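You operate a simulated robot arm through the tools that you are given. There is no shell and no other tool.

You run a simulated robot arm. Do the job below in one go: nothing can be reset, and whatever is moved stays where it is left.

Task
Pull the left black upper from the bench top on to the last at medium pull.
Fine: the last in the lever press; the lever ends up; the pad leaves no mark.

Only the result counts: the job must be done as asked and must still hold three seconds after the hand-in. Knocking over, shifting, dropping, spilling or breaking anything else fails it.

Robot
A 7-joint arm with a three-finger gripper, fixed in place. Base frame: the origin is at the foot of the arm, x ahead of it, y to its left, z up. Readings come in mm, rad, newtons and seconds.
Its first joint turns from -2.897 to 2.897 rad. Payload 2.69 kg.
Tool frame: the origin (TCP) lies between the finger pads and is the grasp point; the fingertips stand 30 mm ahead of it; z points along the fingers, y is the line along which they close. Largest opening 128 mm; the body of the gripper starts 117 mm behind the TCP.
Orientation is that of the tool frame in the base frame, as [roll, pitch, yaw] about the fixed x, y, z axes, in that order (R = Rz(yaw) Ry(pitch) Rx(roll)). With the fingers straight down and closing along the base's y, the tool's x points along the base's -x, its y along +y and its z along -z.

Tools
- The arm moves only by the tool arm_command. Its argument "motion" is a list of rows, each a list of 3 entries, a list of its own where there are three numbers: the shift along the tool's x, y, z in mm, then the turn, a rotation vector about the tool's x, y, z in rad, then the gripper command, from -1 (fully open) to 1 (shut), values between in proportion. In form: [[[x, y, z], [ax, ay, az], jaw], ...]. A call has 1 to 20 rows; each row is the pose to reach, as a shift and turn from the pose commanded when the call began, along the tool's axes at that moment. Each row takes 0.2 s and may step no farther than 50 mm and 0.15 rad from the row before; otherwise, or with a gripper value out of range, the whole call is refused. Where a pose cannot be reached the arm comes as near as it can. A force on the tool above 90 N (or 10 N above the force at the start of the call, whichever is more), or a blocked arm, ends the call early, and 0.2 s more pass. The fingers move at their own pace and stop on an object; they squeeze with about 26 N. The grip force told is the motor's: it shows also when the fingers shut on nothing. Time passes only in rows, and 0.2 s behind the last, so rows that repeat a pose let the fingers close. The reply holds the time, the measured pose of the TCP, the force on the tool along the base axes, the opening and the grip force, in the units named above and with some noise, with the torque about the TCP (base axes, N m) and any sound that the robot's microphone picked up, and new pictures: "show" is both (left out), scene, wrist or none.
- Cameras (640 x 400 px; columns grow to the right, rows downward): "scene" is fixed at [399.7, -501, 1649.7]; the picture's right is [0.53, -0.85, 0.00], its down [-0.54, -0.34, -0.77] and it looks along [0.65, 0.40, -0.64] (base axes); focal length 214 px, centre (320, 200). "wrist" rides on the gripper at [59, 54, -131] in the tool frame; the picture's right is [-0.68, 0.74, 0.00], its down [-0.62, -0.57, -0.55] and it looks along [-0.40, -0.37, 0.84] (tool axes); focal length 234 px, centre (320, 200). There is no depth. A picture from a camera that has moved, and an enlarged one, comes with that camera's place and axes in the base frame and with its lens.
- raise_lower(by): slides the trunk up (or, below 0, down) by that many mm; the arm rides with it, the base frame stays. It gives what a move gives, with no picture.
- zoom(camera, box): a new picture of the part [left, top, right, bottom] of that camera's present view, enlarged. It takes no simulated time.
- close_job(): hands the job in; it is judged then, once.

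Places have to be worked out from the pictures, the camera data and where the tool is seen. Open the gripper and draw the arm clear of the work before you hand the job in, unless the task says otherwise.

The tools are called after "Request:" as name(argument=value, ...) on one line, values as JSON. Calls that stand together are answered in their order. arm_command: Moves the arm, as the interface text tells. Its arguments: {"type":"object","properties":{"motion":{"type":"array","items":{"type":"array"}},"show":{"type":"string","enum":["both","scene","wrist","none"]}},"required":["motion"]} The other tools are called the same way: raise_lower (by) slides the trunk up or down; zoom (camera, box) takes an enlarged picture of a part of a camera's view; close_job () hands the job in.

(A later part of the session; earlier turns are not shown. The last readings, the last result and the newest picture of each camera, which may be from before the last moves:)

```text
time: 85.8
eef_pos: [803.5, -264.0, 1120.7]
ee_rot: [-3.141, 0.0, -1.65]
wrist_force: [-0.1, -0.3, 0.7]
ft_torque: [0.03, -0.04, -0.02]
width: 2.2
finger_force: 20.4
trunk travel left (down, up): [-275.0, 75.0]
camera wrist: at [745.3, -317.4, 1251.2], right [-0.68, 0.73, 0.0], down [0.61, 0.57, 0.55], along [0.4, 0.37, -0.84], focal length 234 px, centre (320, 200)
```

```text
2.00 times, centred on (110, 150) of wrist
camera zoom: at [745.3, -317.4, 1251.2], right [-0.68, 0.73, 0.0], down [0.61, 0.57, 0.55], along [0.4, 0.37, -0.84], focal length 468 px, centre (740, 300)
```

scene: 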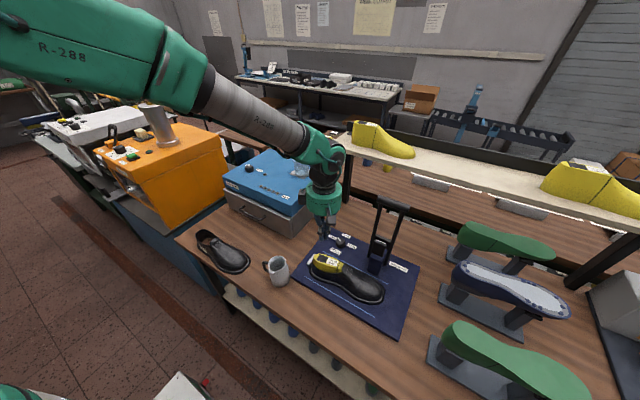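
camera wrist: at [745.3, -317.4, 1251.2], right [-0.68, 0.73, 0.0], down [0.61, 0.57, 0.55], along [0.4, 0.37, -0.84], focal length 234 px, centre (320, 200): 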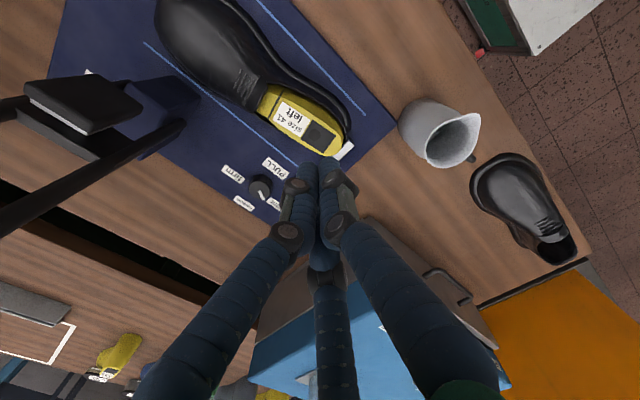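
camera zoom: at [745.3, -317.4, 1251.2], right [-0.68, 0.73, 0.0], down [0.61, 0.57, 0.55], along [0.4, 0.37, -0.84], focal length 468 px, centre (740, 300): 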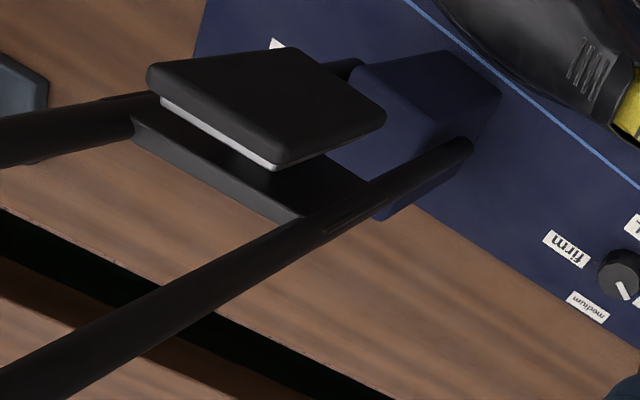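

The upper is on, but the last got dragged: its cone plate is now about (821, -250) instead of (839, -249), and it's yawed about 10.7°. I'll take the upper's quarters (with the last inside) in the same grip without lifting, and slide and turn it back into place. First I'll hover aligned with the current pose.

Request:
arm_command(motion=[[[1, -8, 10], [0, 0, -0.05], -0.9], [[2, -16, 30], [0, 0, -0.1], -0.9], [[4, -24, 60], [0, 0, -0.15], -0.9], [[5, -32, 95], [0, 0, -0.2], -0.9], [[7, -40, 125], [0, 0, -0.267], -0.9], [[7, -40, 125], [0, 0, -0.267], -0.9]])

Request:
zoom(camera="wrist", box=[140, 0, 500, 225])

Request:
zoom(camera="scene", box=[300, 225, 400, 315])

```text
time: 87.2
eef_pos: [845.3, -274.6, 993.7]
ee_rot: [-3.141, 0.0, -1.384]
wrist_force: [0.0, 0.3, -0.2]
ft_torque: [-0.01, 0.03, 0.01]
width: 121.7
finger_force: 0.1
trunk travel left (down, up): [-275.0, 75.0]
camera wrist: at [802.9, -342.6, 1123.9], right [-0.85, 0.53, 0.0], down [0.44, 0.71, 0.55], along [0.29, 0.47, -0.84], focal length 234 px, centre (320, 200)
```

scene: 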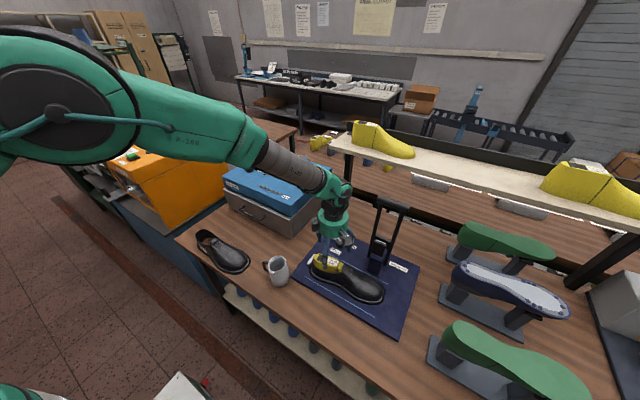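
wrist: 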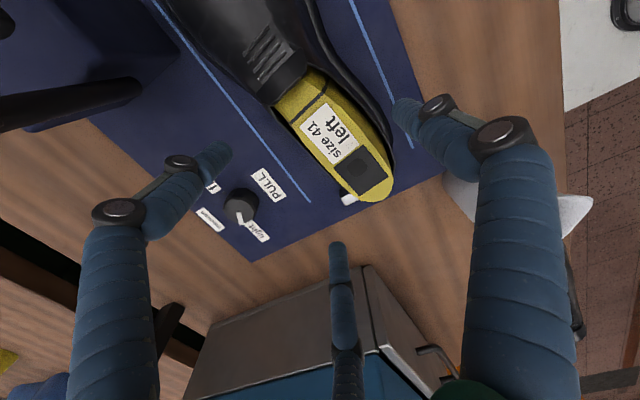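

```text
1.78 times, centred on (320, 112) of wrist
camera zoom: at [802.9, -342.6, 1123.9], right [-0.85, 0.53, 0.0], down [0.44, 0.71, 0.55], along [0.29, 0.47, -0.84], focal length 416 px, centre (320, 356)
```

zoom: 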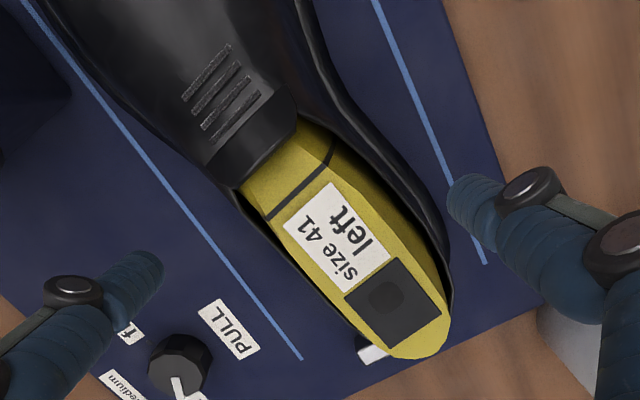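

```text
4.44 times, centred on (350, 270) of scene
camera zoom: at [399.7, -501.0, 1649.7], right [0.53, -0.85, 0.0], down [-0.54, -0.34, -0.77], along [0.65, 0.4, -0.64], focal length 953 px, centre (187, -111)
```

zoom: 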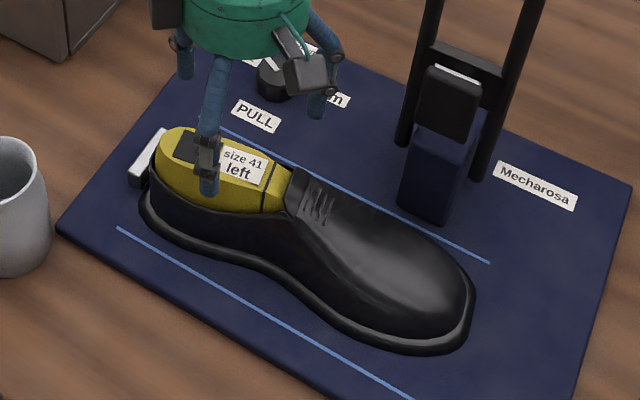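

From this view the set is yawed about 6–7°, with its heel at (810, -205). I'll adjust to it and descend around the quarters to tips at about 870.

Request:
arm_command(motion=[[[3, 5, 15], [0, 0, 0.02], -0.9], [[5, 10, 40], [0, 0, 0.047], -0.9], [[5, 10, 65], [0, 0, 0.047], -0.9], [[5, 10, 78], [0, 0, 0.047], -0.9]])

Request:
zoom(camera="wrist", box=[140, 0, 500, 225])

```text
time: 88.2
eef_pos: [835.2, -279.8, 916.6]
ee_rot: [-3.14, 0.0, -1.431]
wrist_force: [-0.2, -0.2, -0.1]
ft_torque: [0.01, 0.01, -0.01]
width: 121.6
finger_force: 0.1
trunk travel left (down, up): [-275.0, 75.0]
camera wrist: at [790.3, -345.7, 1047.5], right [-0.82, 0.57, 0.0], down [0.47, 0.69, 0.55], along [0.31, 0.45, -0.84], focal length 234 px, centre (320, 200)
```

scene: 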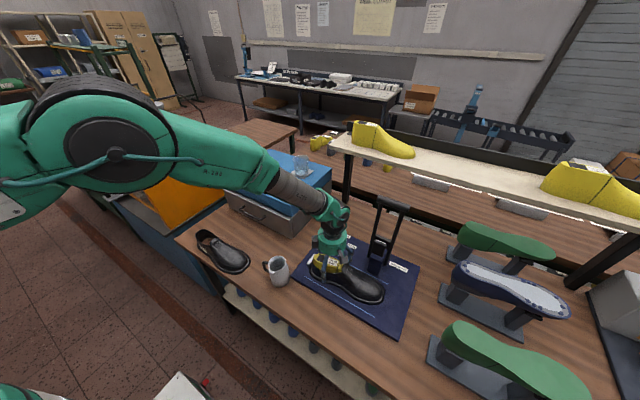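
wrist: 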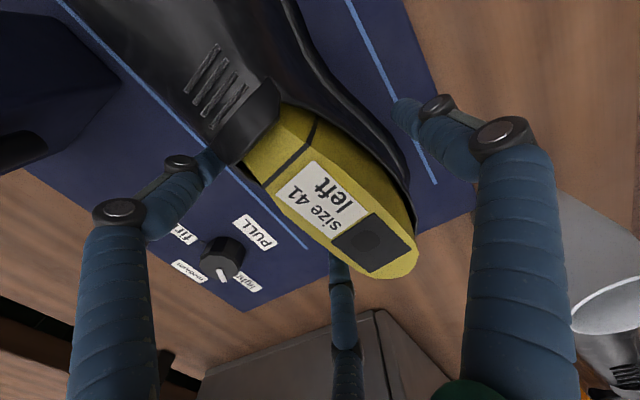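

```text
1.78 times, centred on (320, 112) of wrist
camera zoom: at [790.3, -345.7, 1047.5], right [-0.82, 0.57, 0.0], down [0.47, 0.69, 0.55], along [0.31, 0.45, -0.84], focal length 416 px, centre (320, 356)
```

zoom: 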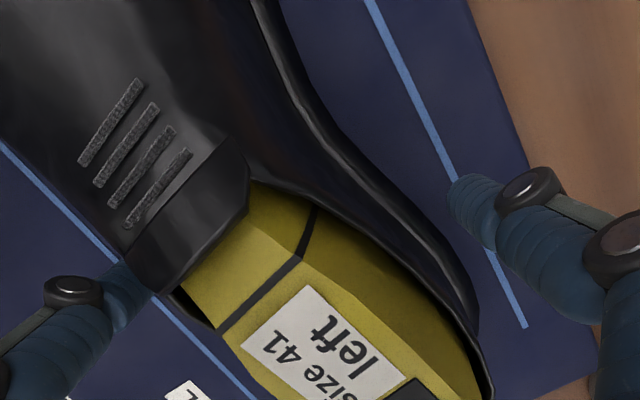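

Finger 1 has about 17 mm of gap while the lateral side is tight, so I'll shift +10 mm in x at this height, then go down to tips at about 869.

Request:
arm_command(motion=[[[0, -5, 0], [0, 0, 0], -0.95], [[0, -10, 0], [0, 0, 0], -0.95], [[0, -10, 8], [0, 0, 0], -0.95], [[0, -10, 17], [0, 0, 0], -0.95]])

Request:
zoom(camera="wrist", box=[140, 0, 500, 225])

```text
time: 89.2
eef_pos: [845.8, -279.3, 900.7]
ee_rot: [3.142, -0.001, -1.432]
wrist_force: [-0.4, 0.1, 0.2]
ft_torque: [0.0, -0.02, 0.0]
width: 124.5
finger_force: 0.0
trunk travel left (down, up): [-275.0, 75.0]
camera wrist: at [799.9, -344.5, 1030.5], right [-0.82, 0.57, 0.0], down [0.47, 0.69, 0.55], along [0.31, 0.45, -0.84], focal length 234 px, centre (320, 200)
```

scene: 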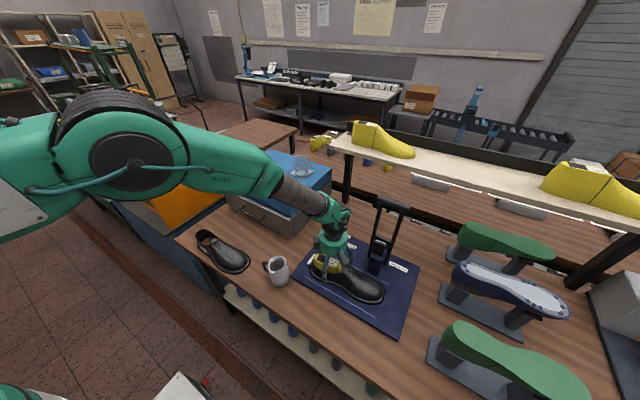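
wrist: 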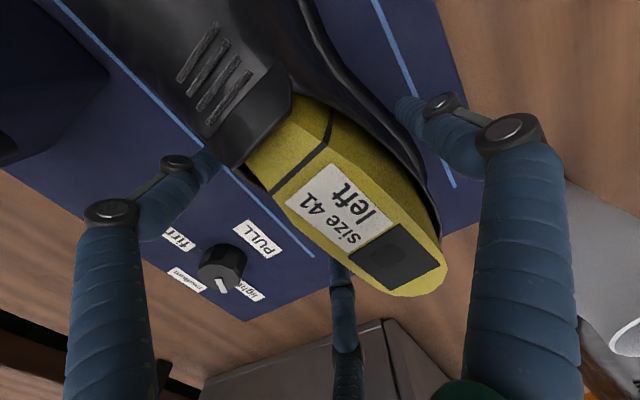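

```text
1.78 times, centred on (320, 112) of wrist
camera zoom: at [799.9, -344.5, 1030.5], right [-0.82, 0.57, 0.0], down [0.47, 0.69, 0.55], along [0.31, 0.45, -0.84], focal length 416 px, centre (320, 356)
```

zoom: 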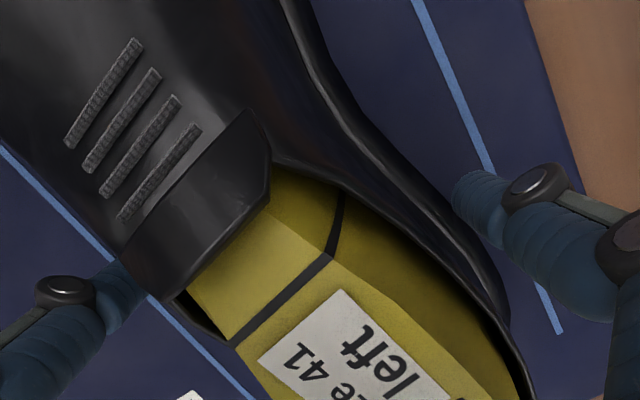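

In place with no forces. I'll close onto the quarters.

Request:
arm_command(motion=[[[0, 0, 0], [0, 0, 0], -0.8], [[0, 0, 0], [0, 0, 0], -0.65], [[0, 0, 0], [0, 0, 0], -0.5], [[0, 0, 0], [0, 0, 0], -0.3], [[0, 0, 0], [0, 0, 0], -0.1], [[0, 0, 0], [0, 0, 0], 0.2]])

Request:
zoom(camera="scene", box=[300, 225, 400, 315])

```text
time: 90.6
eef_pos: [845.2, -279.4, 901.6]
ee_rot: [-3.138, 0.0, -1.432]
wrist_force: [4.4, 0.5, 11.2]
ft_torque: [0.2, 0.03, -0.31]
width: 104.2
finger_force: 26.2
trunk travel left (down, up): [-275.0, 75.0]
camera wrist: at [800.2, -344.4, 1031.8], right [-0.82, 0.57, 0.0], down [0.47, 0.69, 0.55], along [0.31, 0.45, -0.84], focal length 234 px, centre (320, 200)
```

scene: 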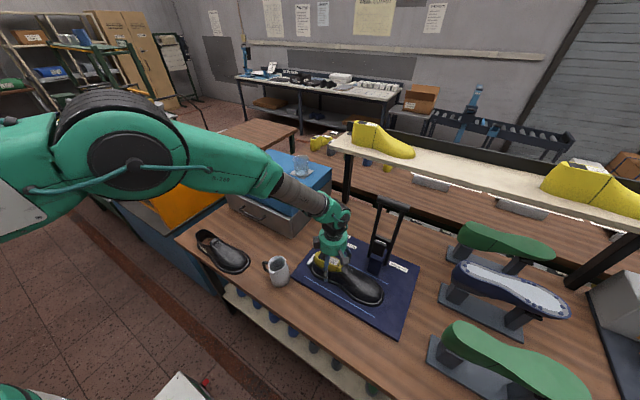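
wrist: 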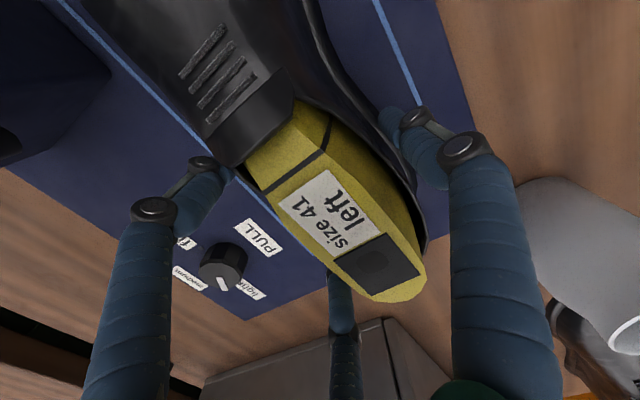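

```text
4.44 times, centred on (350, 270) of scene
camera zoom: at [399.7, -501.0, 1649.7], right [0.53, -0.85, 0.0], down [-0.54, -0.34, -0.77], along [0.65, 0.4, -0.64], focal length 953 px, centre (187, -111)
```

zoom: 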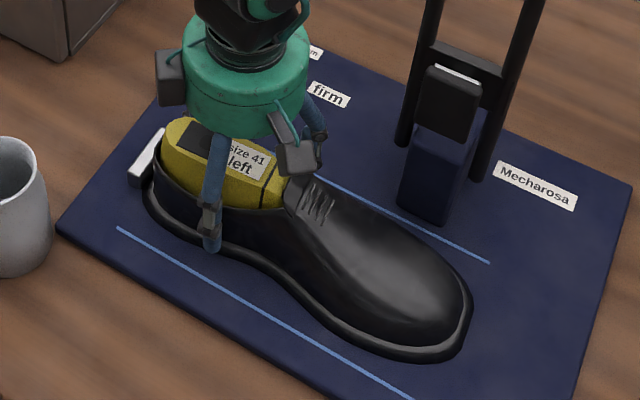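

Gripped firmly (104 mm), and the set has already straightened somewhat. I'll turn it clockwise by 0.094 rad with a +4 mm x shift, without lifting.

Request:
arm_command(motion=[[[0, -1, 0], [0, 0, 0.02], 0.4], [[0, -2, 0], [0, 0, 0.04], 0.4], [[0, -3, 0], [0, 0, 0.06], 0.4], [[0, -4, 0], [0, 0, 0.08], 0.4], [[0, -4, 0], [0, 0, 0.094], 0.4], [[0, -4, 0], [0, 0, 0.094], 0.4]])

Request:
zoom(camera="scene", box=[310, 225, 370, 265])

Request:
zoom(camera="scene", box=[300, 225, 400, 315])

```text
time: 92.0
eef_pos: [848.2, -281.1, 902.0]
ee_rot: [-3.14, 0.0, -1.525]
wrist_force: [3.1, -2.5, 15.5]
ft_torque: [-0.2, 0.06, 0.44]
width: 103.8
finger_force: 26.6
trunk travel left (down, up): [-275.0, 75.0]
camera wrist: at [797.9, -339.6, 1031.4], right [-0.77, 0.64, 0.0], down [0.54, 0.64, 0.55], along [0.35, 0.42, -0.84], focal length 234 px, centre (320, 200)
```

scene: 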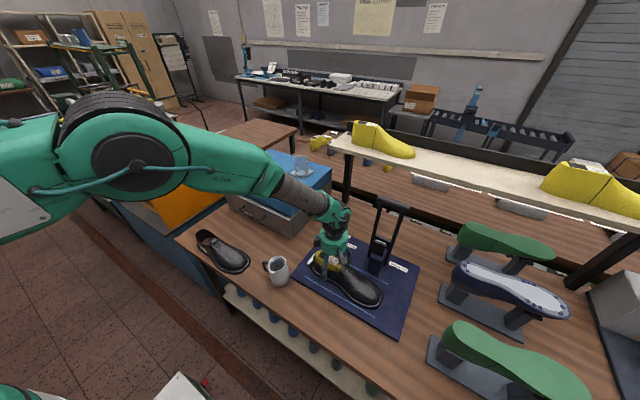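
wrist: 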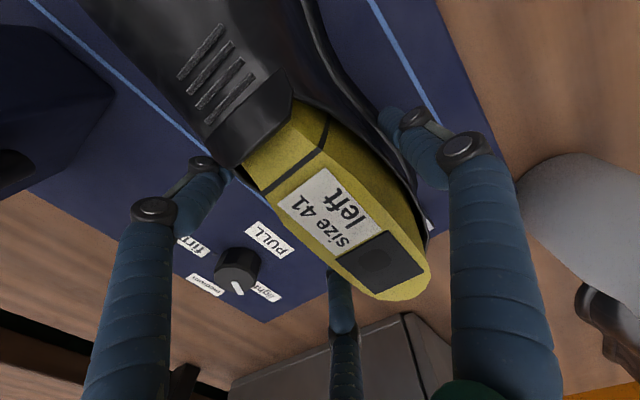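

```text
10.00 times, centred on (340, 245) of scene
camera zoom: at [399.7, -501.0, 1649.7], right [0.53, -0.85, 0.0], down [-0.54, -0.34, -0.77], along [0.65, 0.4, -0.64], focal length 2145 px, centre (120, -250)
```

zoom: 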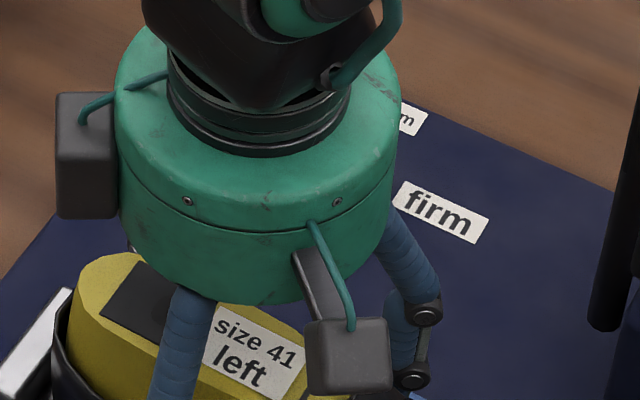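

```text
4.44 times, centred on (350, 270) of scene
camera zoom: at [399.7, -501.0, 1649.7], right [0.53, -0.85, 0.0], down [-0.54, -0.34, -0.77], along [0.65, 0.4, -0.64], focal length 953 px, centre (187, -111)
```

zoom: 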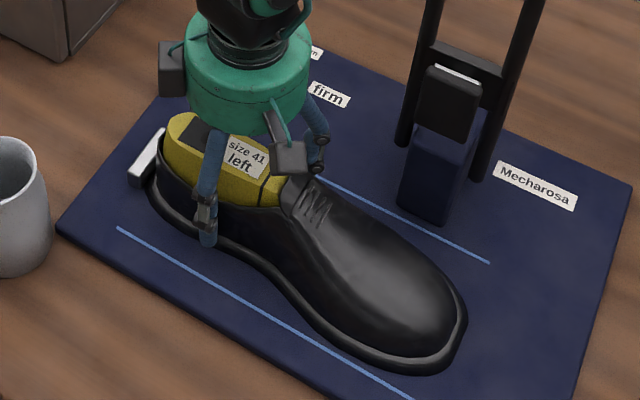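

The label's orientation now matches the initial picture; the last sits about 5 mm off along the view's left. I'll slide it (+2.7, -4.2) mm, then release and retract.

Request:
arm_command(motion=[[[1.5, -0.8, 0], [0, 0, 0], 0.4], [[3, -1.7, 0], [0, 0, 0], 0.4], [[4.5, -2.6, 0], [0, 0, 0], 0.4], [[4.5, -2.6, 0], [0, 0, 0], 0.4], [[4.5, -2.6, 0], [0, 0, 0], -0.4], [[4.5, -2.6, 0], [0, 0, 0], -0.8], [[4.5, -2.6, 0], [0, 0, 0], -0.95]], show="none")

Request:
arm_command(motion=[[[0, 0, -20], [0, 0, 0], -0.95], [[0, 0, -60], [0, 0, 0], -0.95], [[0, 0, -105], [0, 0, 0], -0.95], [[0, 0, -150], [0, 0, 0], -0.95], [[-45, 10, -165], [0, 0, 0], -0.95], [[-90, 20, -165], [0, 0, 0], -0.95], [[-90, 20, -165], [0, 0, 0], 0]])

Request:
zoom(camera="scene", box=[310, 225, 370, 265])

Request:
zoom(camera="scene", box=[300, 235, 400, 315])

```text
time: 93.6
eef_pos: [852.2, -282.8, 899.9]
ee_rot: [3.141, 0.0, -1.526]
wrist_force: [0.2, -0.1, 0.0]
ft_torque: [-0.03, -0.03, -0.01]
width: 124.9
finger_force: 0.0
trunk travel left (down, up): [-275.0, 75.0]
```

```text
time: 95.2
eef_pos: [828.2, -192.2, 1065.1]
ee_rot: [3.141, 0.001, -1.527]
wrist_force: [0.4, -0.5, 0.5]
ft_torque: [-0.07, -0.01, -0.04]
width: 63.8
finger_force: 0.0
trunk travel left (down, up): [-275.0, 75.0]
camera wrist: at [777.0, -252.1, 1195.0], right [-0.77, 0.64, 0.0], down [0.54, 0.64, 0.55], along [0.35, 0.42, -0.84], focal length 234 px, centre (320, 200)
```

scene: 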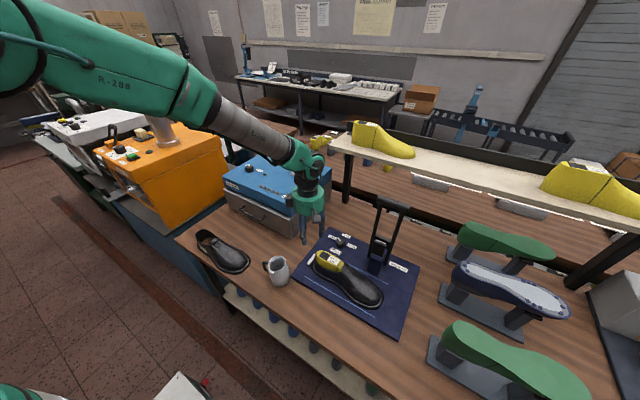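
wrist: 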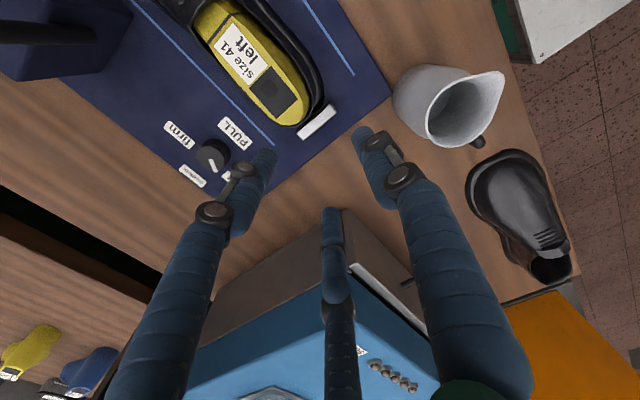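

```text
10.00 times, centred on (340, 245) of scene
camera zoom: at [399.7, -501.0, 1649.7], right [0.53, -0.85, 0.0], down [-0.54, -0.34, -0.77], along [0.65, 0.4, -0.64], focal length 2145 px, centre (120, -250)
```

zoom: 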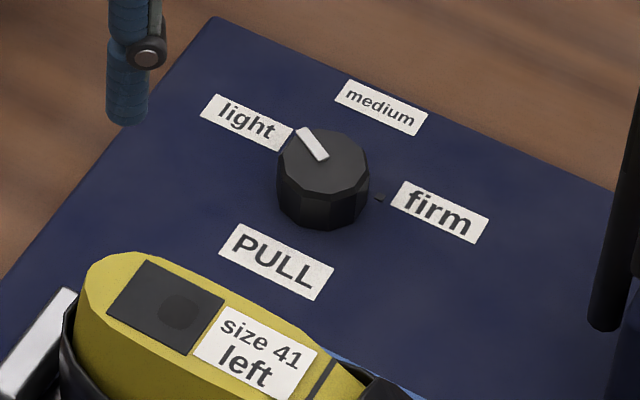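

```text
5.00 times, centred on (350, 275) of scene
camera zoom: at [399.7, -501.0, 1649.7], right [0.53, -0.85, 0.0], down [-0.54, -0.34, -0.77], along [0.65, 0.4, -0.64], focal length 1072 px, centre (170, -175)
```

zoom: 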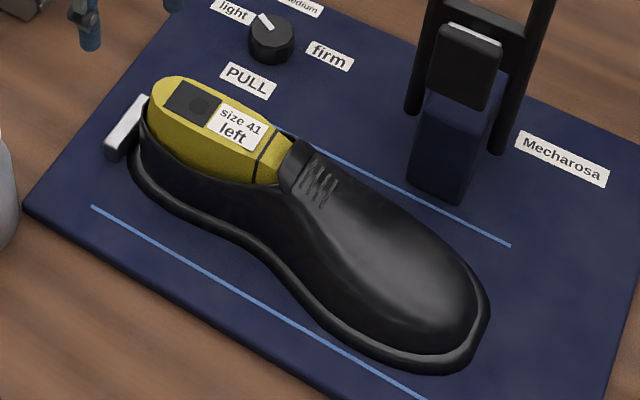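

The last is back within ~1.5 mm of its initial place, with the upper on it. Next I'll restore the mug, now centred about (712, -123), which needs to move (+7.5, +14). I'll place the closed fingers beyond it at about (680, -183).

Request:
arm_command(motion=[[[-5, 45, 5], [0, 0, 0], 1], [[-10, 90, 15], [0, 0, 0], 1], [[-16, 130, 40], [0, 0, 0], 1], [[-16, 147, 75], [0, 0, 0], 1], [[-16, 147, 110], [0, 0, 0], 1], [[-16, 147, 110], [0, 0, 0], 1]])

Request:
zoom(camera="scene", box=[230, 220, 330, 310])

Request:
zoom(camera="wrist", box=[160, 60, 480, 260])

```text
time: 96.6
eef_pos: [680.6, -182.5, 955.5]
ee_rot: [3.142, 0.0, -1.526]
wrist_force: [0.0, -0.6, 0.0]
ft_torque: [0.0, 0.03, 0.0]
width: 2.2
finger_force: 26.3
trunk travel left (down, up): [-275.0, 75.0]
camera wrist: at [629.6, -244.2, 1085.0], right [-0.77, 0.64, 0.0], down [0.54, 0.64, 0.55], along [0.35, 0.42, -0.84], focal length 234 px, centre (320, 200)
```

scene: 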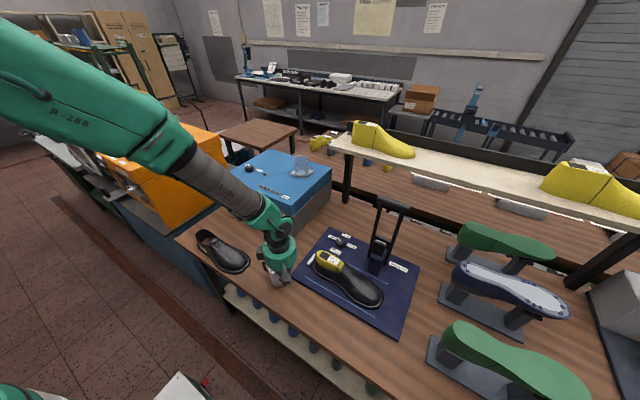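
wrist: 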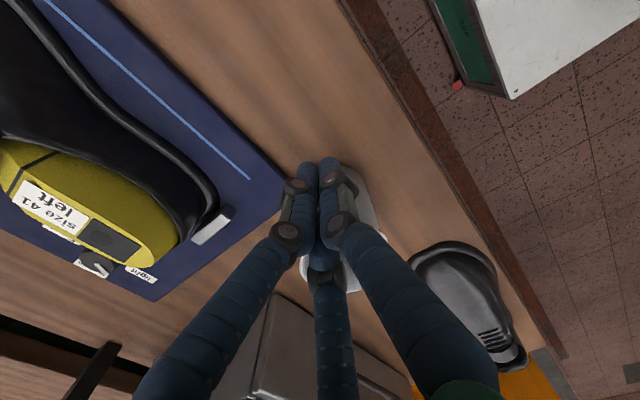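

```text
4.44 times, centred on (280, 265) of scene
camera zoom: at [399.7, -501.0, 1649.7], right [0.53, -0.85, 0.0], down [-0.54, -0.34, -0.77], along [0.65, 0.4, -0.64], focal length 953 px, centre (498, -89)
```

zoom: 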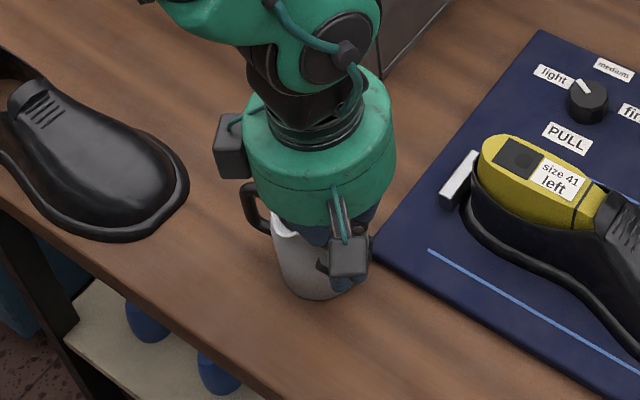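

```text
2.00 times, centred on (320, 160) of wrist
camera zoom: at [629.6, -244.2, 1085.0], right [-0.77, 0.64, 0.0], down [0.54, 0.64, 0.55], along [0.35, 0.42, -0.84], focal length 468 px, centre (320, 280)
```

zoom: 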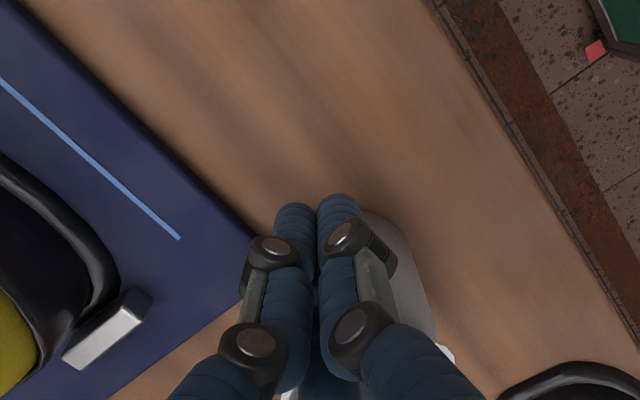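

The closed fingers are beyond the mug with about 11 mm of gap. I'll descend to tips at about 861 and push along (0.472, 0.88) in small steps.

Request:
arm_command(motion=[[[0, 0, 25], [0, 0, 0], 1], [[0, 0, 50], [0, 0, 0], 1], [[0, 0, 64], [0, 0, 0], 1]], show="none")

Request:
arm_command(motion=[[[-4.3, -2.6, 0], [0, 0, 0], 1], [[-8.6, -5.2, 0], [0, 0, 0], 1], [[-12.9, -7.8, 0], [0, 0, 0], 1], [[-16.2, -9.8, 0], [0, 0, 0], 1], [[-16.2, -9.8, 0], [0, 0, 0], 1]])

Request:
zoom(camera="scene", box=[170, 190, 310, 300])

```text
time: 97.4
eef_pos: [681.6, -184.8, 890.4]
ee_rot: [-3.14, 0.0, -1.526]
wrist_force: [-0.9, 0.6, 0.2]
ft_torque: [0.02, 0.0, -0.02]
width: 2.2
finger_force: 26.2
trunk travel left (down, up): [-275.0, 75.0]
```

```text
time: 98.6
eef_pos: [689.1, -166.7, 890.2]
ee_rot: [3.141, 0.0, -1.526]
wrist_force: [-0.2, -1.5, 1.1]
ft_torque: [0.09, -0.02, 0.01]
width: 2.0
finger_force: 25.9
trunk travel left (down, up): [-275.0, 75.0]
camera wrist: at [638.4, -228.4, 1020.6], right [-0.77, 0.64, 0.0], down [0.54, 0.64, 0.55], along [0.35, 0.42, -0.84], focal length 234 px, centre (320, 200)
```

scene: 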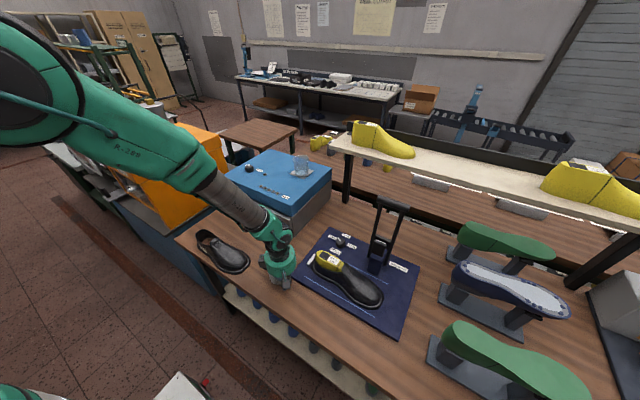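
wrist: 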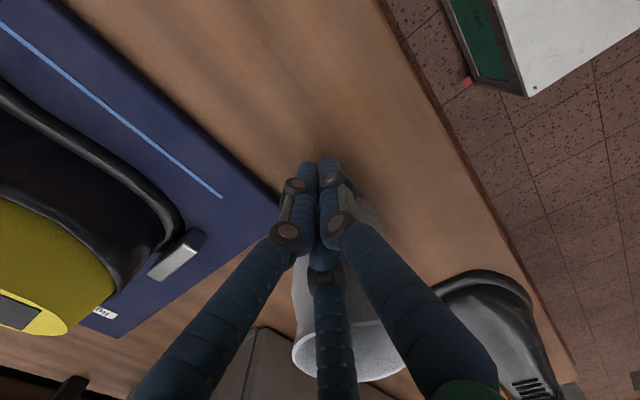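

```text
3.64 times, centred on (240, 245) of scene
camera zoom: at [399.7, -501.0, 1649.7], right [0.53, -0.85, 0.0], down [-0.54, -0.34, -0.77], along [0.65, 0.4, -0.64], focal length 780 px, centre (611, 36)
```

zoom: 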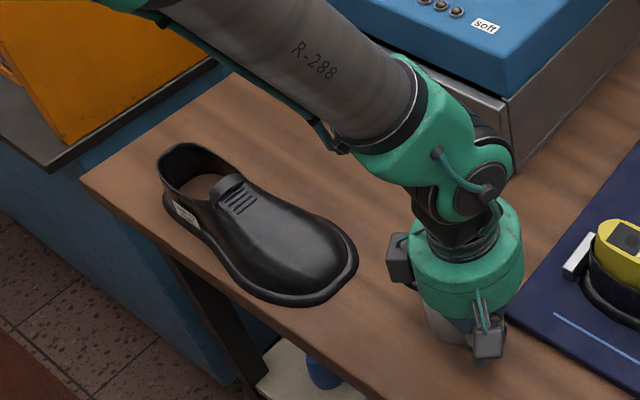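

The fingers have just made contact. I'll back off and clear the view so I can measure how far the mug has moved before finishing.

Request:
arm_command(motion=[[[20, 10, 0], [0, 0, 0], 1], [[20, 10, -45], [0, 0, 0], 1], [[20, 10, -90], [0, 0, 0], 1], [[15, -20, -130], [0, 0, 0], 1], [[15, -65, -160], [0, 0, 0], 1], [[15, -110, -175], [0, 0, 0], 1], [[15, -140, -175], [0, 0, 0], 1], [[15, -140, -175], [0, 0, 0], 1]], show="none")

Request:
zoom(camera="scene", box=[170, 190, 310, 300])

Request:
zoom(camera="scene", box=[250, 240, 310, 300])

```text
refused: row 4 steps farther than a row can; nothing moved
```

```text
3.64 times, centred on (240, 245) of scene
camera zoom: at [399.7, -501.0, 1649.7], right [0.53, -0.85, 0.0], down [-0.54, -0.34, -0.77], along [0.65, 0.4, -0.64], focal length 780 px, centre (611, 36)
```

zoom: 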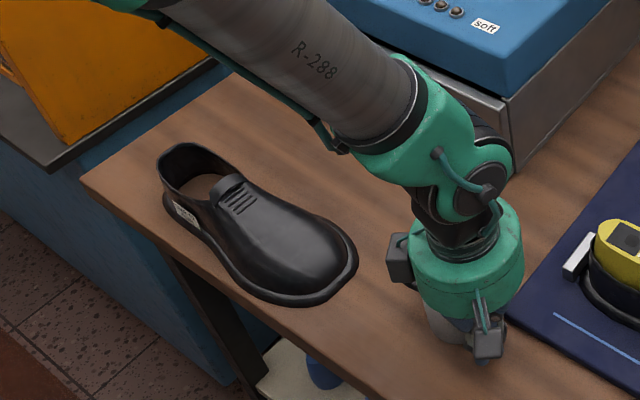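

```text
6.67 times, centred on (280, 270) of scene
camera zoom: at [399.7, -501.0, 1649.7], right [0.53, -0.85, 0.0], down [-0.54, -0.34, -0.77], along [0.65, 0.4, -0.64], focal length 1430 px, centre (587, -267)
```

zoom: 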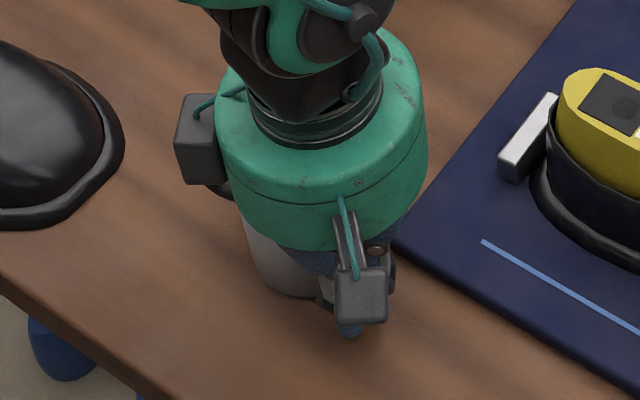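

The step was too long; I'll repeat the back-off with smaller rows.

Request:
arm_command(motion=[[[20, 10, 0], [0, 0, 0], 1], [[20, 10, -40], [0, 0, 0], 1], [[20, 10, -80], [0, 0, 0], 1], [[18, -5, -115], [0, 0, 0], 1], [[16, -35, -145], [0, 0, 0], 1], [[15, -70, -165], [0, 0, 0], 1], [[15, -110, -175], [0, 0, 0], 1], [[15, -140, -175], [0, 0, 0], 1], [[15, -140, -175], [0, 0, 0], 1]], show="none")

Request:
zoom(camera="scene", box=[170, 190, 310, 300])

Request:
zoom(camera="scene", box=[250, 240, 310, 300])

```text
time: 100.6
eef_pos: [829.8, -178.0, 1066.6]
ee_rot: [-3.141, -0.001, -1.525]
wrist_force: [-0.2, 1.2, 0.5]
ft_torque: [-0.03, 0.0, 0.02]
width: 2.1
finger_force: 26.4
trunk travel left (down, up): [-275.0, 75.0]
```

```text
3.64 times, centred on (240, 245) of scene
camera zoom: at [399.7, -501.0, 1649.7], right [0.53, -0.85, 0.0], down [-0.54, -0.34, -0.77], along [0.65, 0.4, -0.64], focal length 780 px, centre (611, 36)
```

zoom: 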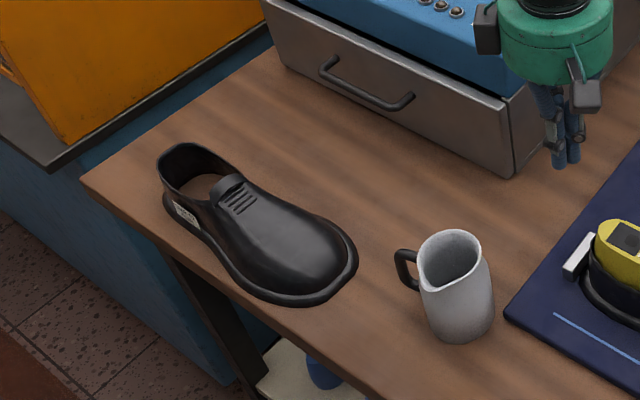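

```text
6.67 times, centred on (280, 270) of scene
camera zoom: at [399.7, -501.0, 1649.7], right [0.53, -0.85, 0.0], down [-0.54, -0.34, -0.77], along [0.65, 0.4, -0.64], focal length 1430 px, centre (587, -267)
```

zoom: 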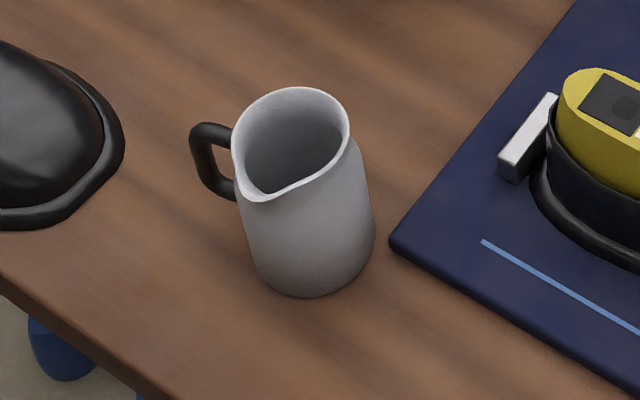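

The mug looks practically back where it started. I'll double-check with the other initial zoom box.

Request:
zoom(camera="scene", box=[280, 180, 440, 340])

Request:
zoom(camera="scene", box=[190, 225, 250, 265])

```text
2.50 times, centred on (360, 260) of scene
camera zoom: at [399.7, -501.0, 1649.7], right [0.53, -0.85, 0.0], down [-0.54, -0.34, -0.77], along [0.65, 0.4, -0.64], focal length 536 px, centre (220, 50)
```

zoom: 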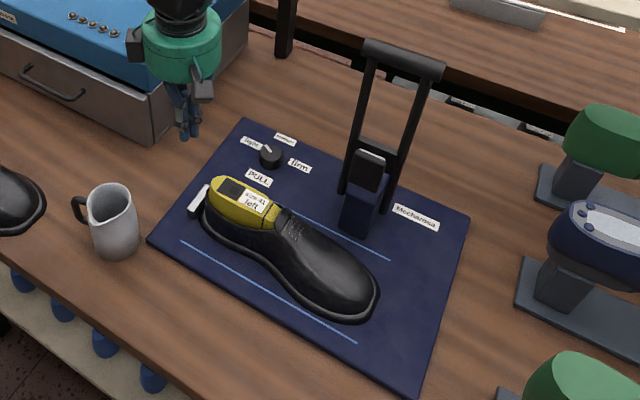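

```text
10.00 times, centred on (220, 245) of scene
camera zoom: at [399.7, -501.0, 1649.7], right [0.53, -0.85, 0.0], down [-0.54, -0.34, -0.77], along [0.65, 0.4, -0.64], focal length 2145 px, centre (1320, -250)
```

zoom: 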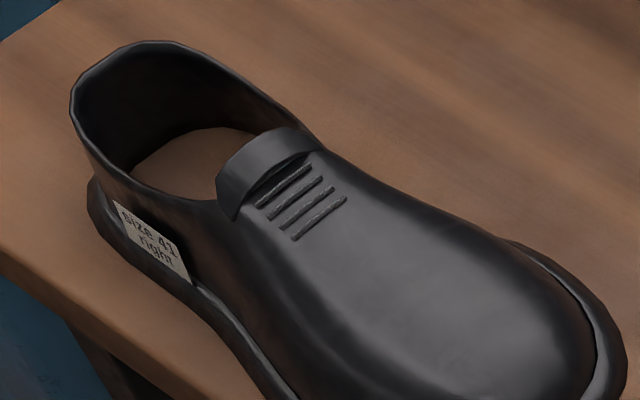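

The mug and right upper are within about 2 mm of their starting places. Now the PULL knob at about (982, -249), top z≈875. I'll move over it with the fingers half open and see whether a straight-down pose reaches.

Request:
arm_command(motion=[[[13, -25, 10], [0, 0, 0], 0], [[26, -50, 25], [0, 0, 0], 0], [[40, -75, 42], [0, 0, 0], 0], [[53, -100, 60], [0, 0, 0], 0], [[66, -125, 75], [0, 0, 0], 0], [[78, -148, 90], [0, 0, 0], 0], [[78, -148, 90], [0, 0, 0], 0]])

Request:
zoom(camera="wrist", box=[160, 60, 480, 260])

Request:
zoom(camera="scene", box=[290, 170, 410, 270])

```text
time: 102.2
eef_pos: [983.7, -248.6, 975.7]
ee_rot: [3.141, 0.0, -1.526]
wrist_force: [-0.3, -0.4, 0.0]
ft_torque: [0.01, 0.04, 0.0]
width: 64.0
finger_force: 0.1
trunk travel left (down, up): [-275.0, 75.0]
camera wrist: at [931.3, -309.8, 1105.6], right [-0.77, 0.64, 0.0], down [0.54, 0.64, 0.55], along [0.35, 0.42, -0.84], focal length 234 px, centre (320, 200)
```

scene: 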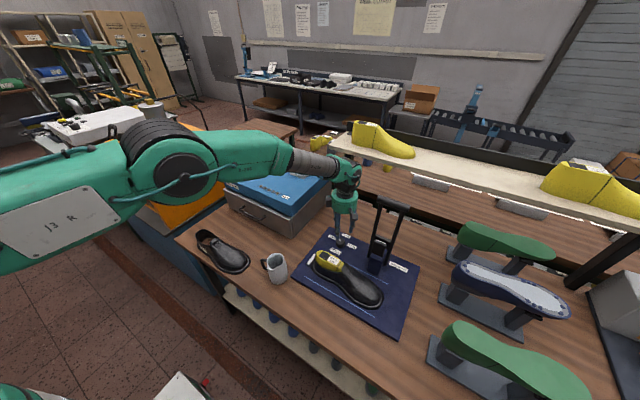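
wrist: 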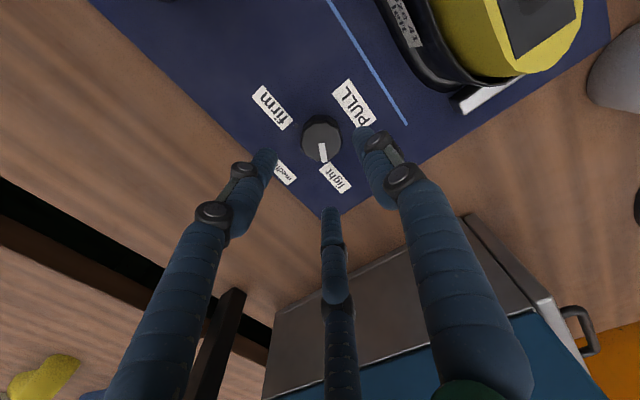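

```text
2.00 times, centred on (320, 160) of wrist
camera zoom: at [931.3, -309.8, 1105.6], right [-0.77, 0.64, 0.0], down [0.54, 0.64, 0.55], along [0.35, 0.42, -0.84], focal length 468 px, centre (320, 280)
```

zoom: 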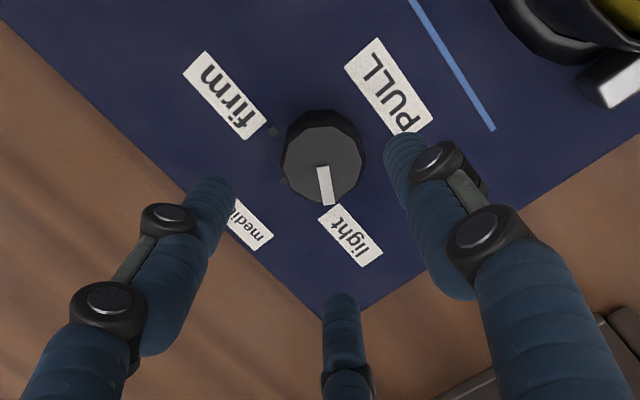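

```text
4.00 times, centred on (350, 220) of scene
camera zoom: at [399.7, -501.0, 1649.7], right [0.53, -0.85, 0.0], down [-0.54, -0.34, -0.77], along [0.65, 0.4, -0.64], focal length 858 px, centre (200, 120)
```

zoom: 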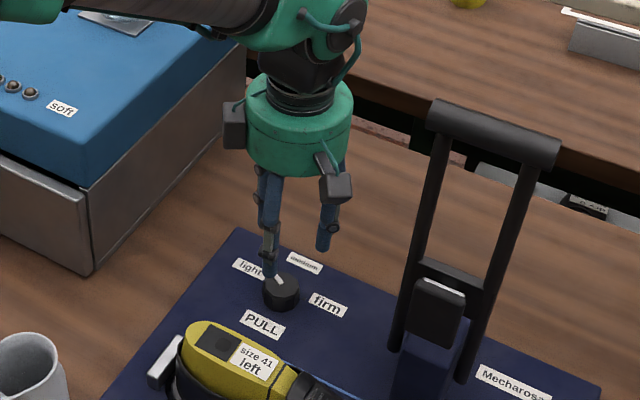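

A straight-down pose reaches. The knob's centre is at (982, -247) and its pointer at about 62° (light); medium is straight towards +x (0°). I'll centre on it and lower the fingers around it.

Request:
arm_command(motion=[[[-1.7, 1.6, 25], [0, 0, 0], 0], [[-1.7, 1.6, 50], [0, 0, 0], 0], [[-1.7, 1.6, 72], [0, 0, 0], 0], [[-1.7, 1.6, 84], [0, 0, 0], 0], [[-1.7, 1.6, 84], [0, 0, 0], 0]], show="wrist")

Request:
zoom(camera="wrist", box=[160, 60, 480, 260])

```text
time: 103.4
eef_pos: [981.0, -244.8, 893.2]
ee_rot: [-3.14, -0.002, -1.525]
wrist_force: [-0.9, 0.0, 12.2]
ft_torque: [-0.01, 0.58, 0.03]
width: 65.1
finger_force: 0.8
trunk travel left (down, up): [-275.0, 75.0]
camera wrist: at [928.6, -306.0, 1023.3], right [-0.77, 0.64, 0.0], down [0.54, 0.64, 0.55], along [0.35, 0.42, -0.84], focal length 234 px, centre (320, 200)
```

wrist: 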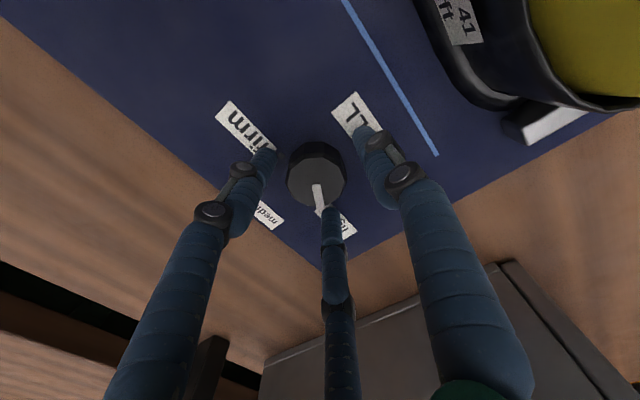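

```text
2.00 times, centred on (320, 160) of wrist
camera zoom: at [928.6, -306.0, 1023.3], right [-0.77, 0.64, 0.0], down [0.54, 0.64, 0.55], along [0.35, 0.42, -0.84], focal length 468 px, centre (320, 280)
```

zoom: 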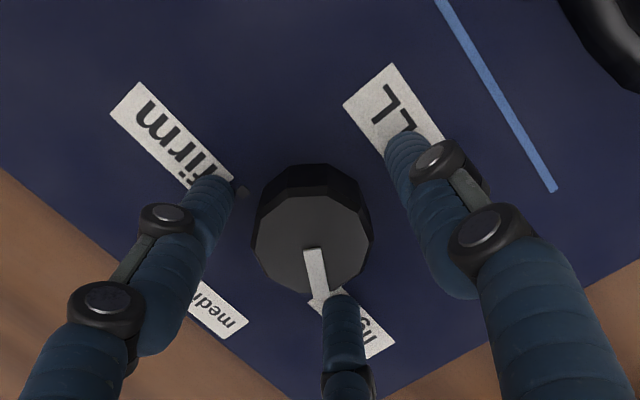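

Finger 1 has lightly touched the mat (its top is at about z≈862). I'll raise 3 mm and close onto the knob.

Request:
arm_command(motion=[[[0, 0, -3], [0, 0, 0], 0], [[0, 0, -3], [0, 0, 0], 0.15], [[0, 0, -3], [0, 0, 0], 0.3], [[0, 0, -3], [0, 0, 0], 0.5], [[0, 0, -3], [0, 0, 0], 0.8]], show="wrist")

Request:
zoom(camera="wrist", box=[160, 60, 480, 260])

```text
time: 104.6
eef_pos: [981.2, -248.0, 894.0]
ee_rot: [-3.141, -0.001, -1.525]
wrist_force: [18.2, -31.1, -6.8]
ft_torque: [-1.02, -0.65, 0.0]
width: 41.2
finger_force: 44.8
trunk travel left (down, up): [-275.0, 75.0]
camera wrist: at [929.4, -309.5, 1024.3], right [-0.77, 0.64, 0.0], down [0.54, 0.64, 0.55], along [0.35, 0.42, -0.84], focal length 234 px, centre (320, 200)
```

wrist: 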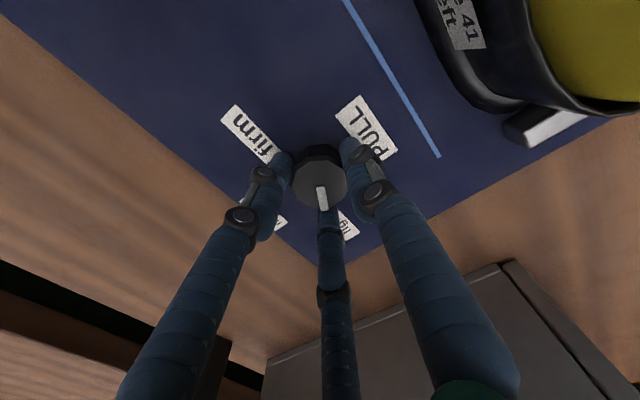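

```text
2.00 times, centred on (320, 160) of wrist
camera zoom: at [929.4, -309.5, 1024.3], right [-0.77, 0.64, 0.0], down [0.54, 0.64, 0.55], along [0.35, 0.42, -0.84], focal length 468 px, centre (320, 280)
```

zoom: 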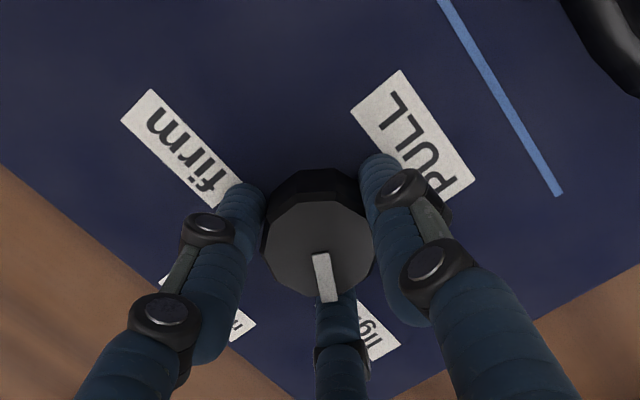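

The knob is gripped at 41 mm, with side forces showing I'm about 3 mm off-centre. I'll relieve that and turn clockwise (towards medium) by 1.08 rad.

Request:
arm_command(motion=[[[2, -1, 0], [0, 0, 0], 0.8], [[3.2, -1.7, 0], [0, 0, 0], 0.8], [[3.2, -1.7, 0], [0, 0, 0.12], 0.8], [[3.2, -1.7, 0], [0, 0, 0.24], 0.8], [[3.2, -1.7, 0], [0, 0, 0.36], 0.8], [[3.2, -1.7, 0], [0, 0, 0.48], 0.8], [[3.2, -1.7, 0], [0, 0, 0.6], 0.8], [[3.2, -1.7, 0], [0, 0, 0.72], 0.8], [[3.2, -1.7, 0], [0, 0, 0.84], 0.8], [[3.2, -1.7, 0], [0, 0, 0.96], 0.8], [[3.2, -1.7, 0], [0, 0, 1.08], 0.8], [[3.2, -1.7, 0], [0, 0, 1.08], 0.8]])

Request:
zoom(camera="wrist", box=[160, 60, 480, 260])

Request:
zoom(camera="scene", box=[310, 225, 370, 265])

```text
time: 107.2
eef_pos: [980.6, -249.8, 894.5]
ee_rot: [3.141, -0.002, -2.608]
wrist_force: [-12.2, -25.3, -2.2]
ft_torque: [-0.57, 0.65, 0.02]
width: 40.4
finger_force: 45.2
trunk travel left (down, up): [-275.0, 75.0]
camera wrist: at [902.5, -233.8, 1024.5], right [0.21, 0.98, 0.0], down [0.82, -0.17, 0.55], along [0.54, -0.11, -0.84], focal length 234 px, centre (320, 200)
```

scene: 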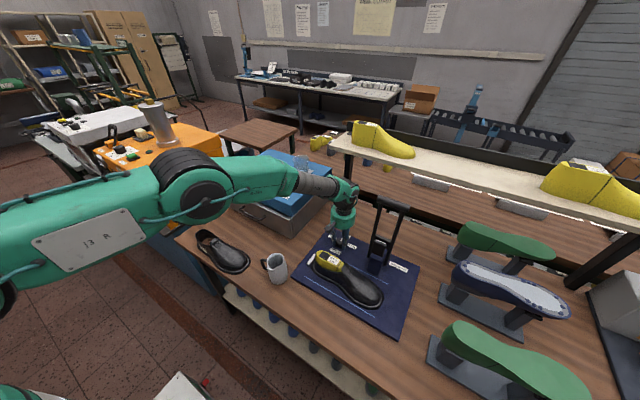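
wrist: 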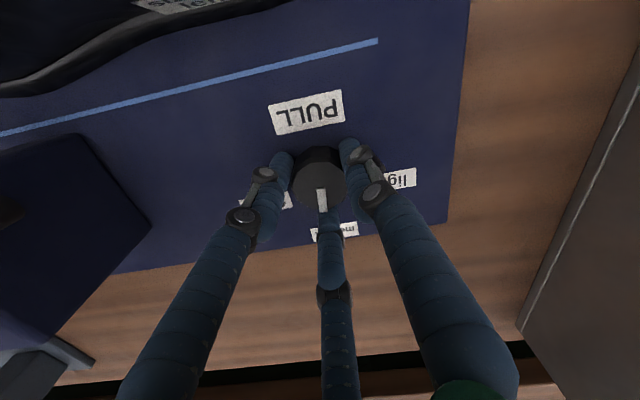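

```text
2.00 times, centred on (320, 160) of wrist
camera zoom: at [902.5, -233.8, 1024.5], right [0.21, 0.98, 0.0], down [0.82, -0.17, 0.55], along [0.54, -0.11, -0.84], focal length 468 px, centre (320, 280)
```

zoom: 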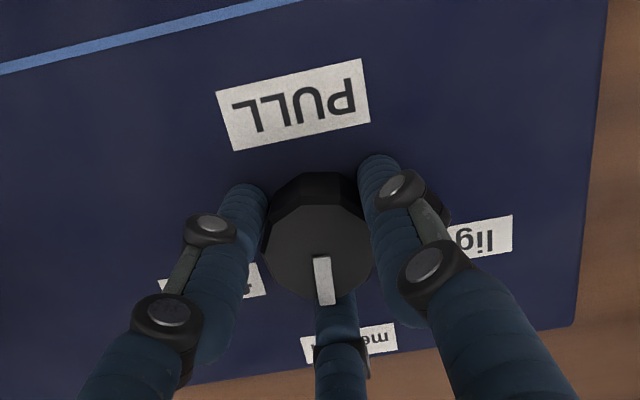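

```text
10.00 times, centred on (340, 245) of scene
camera zoom: at [399.7, -501.0, 1649.7], right [0.53, -0.85, 0.0], down [-0.54, -0.34, -0.77], along [0.65, 0.4, -0.64], focal length 2145 px, centre (120, -250)
```

zoom: 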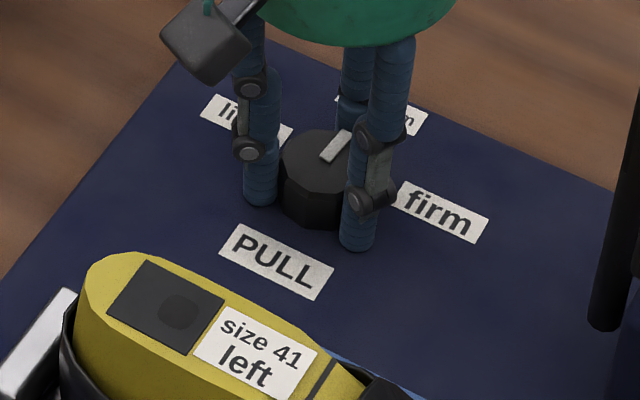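

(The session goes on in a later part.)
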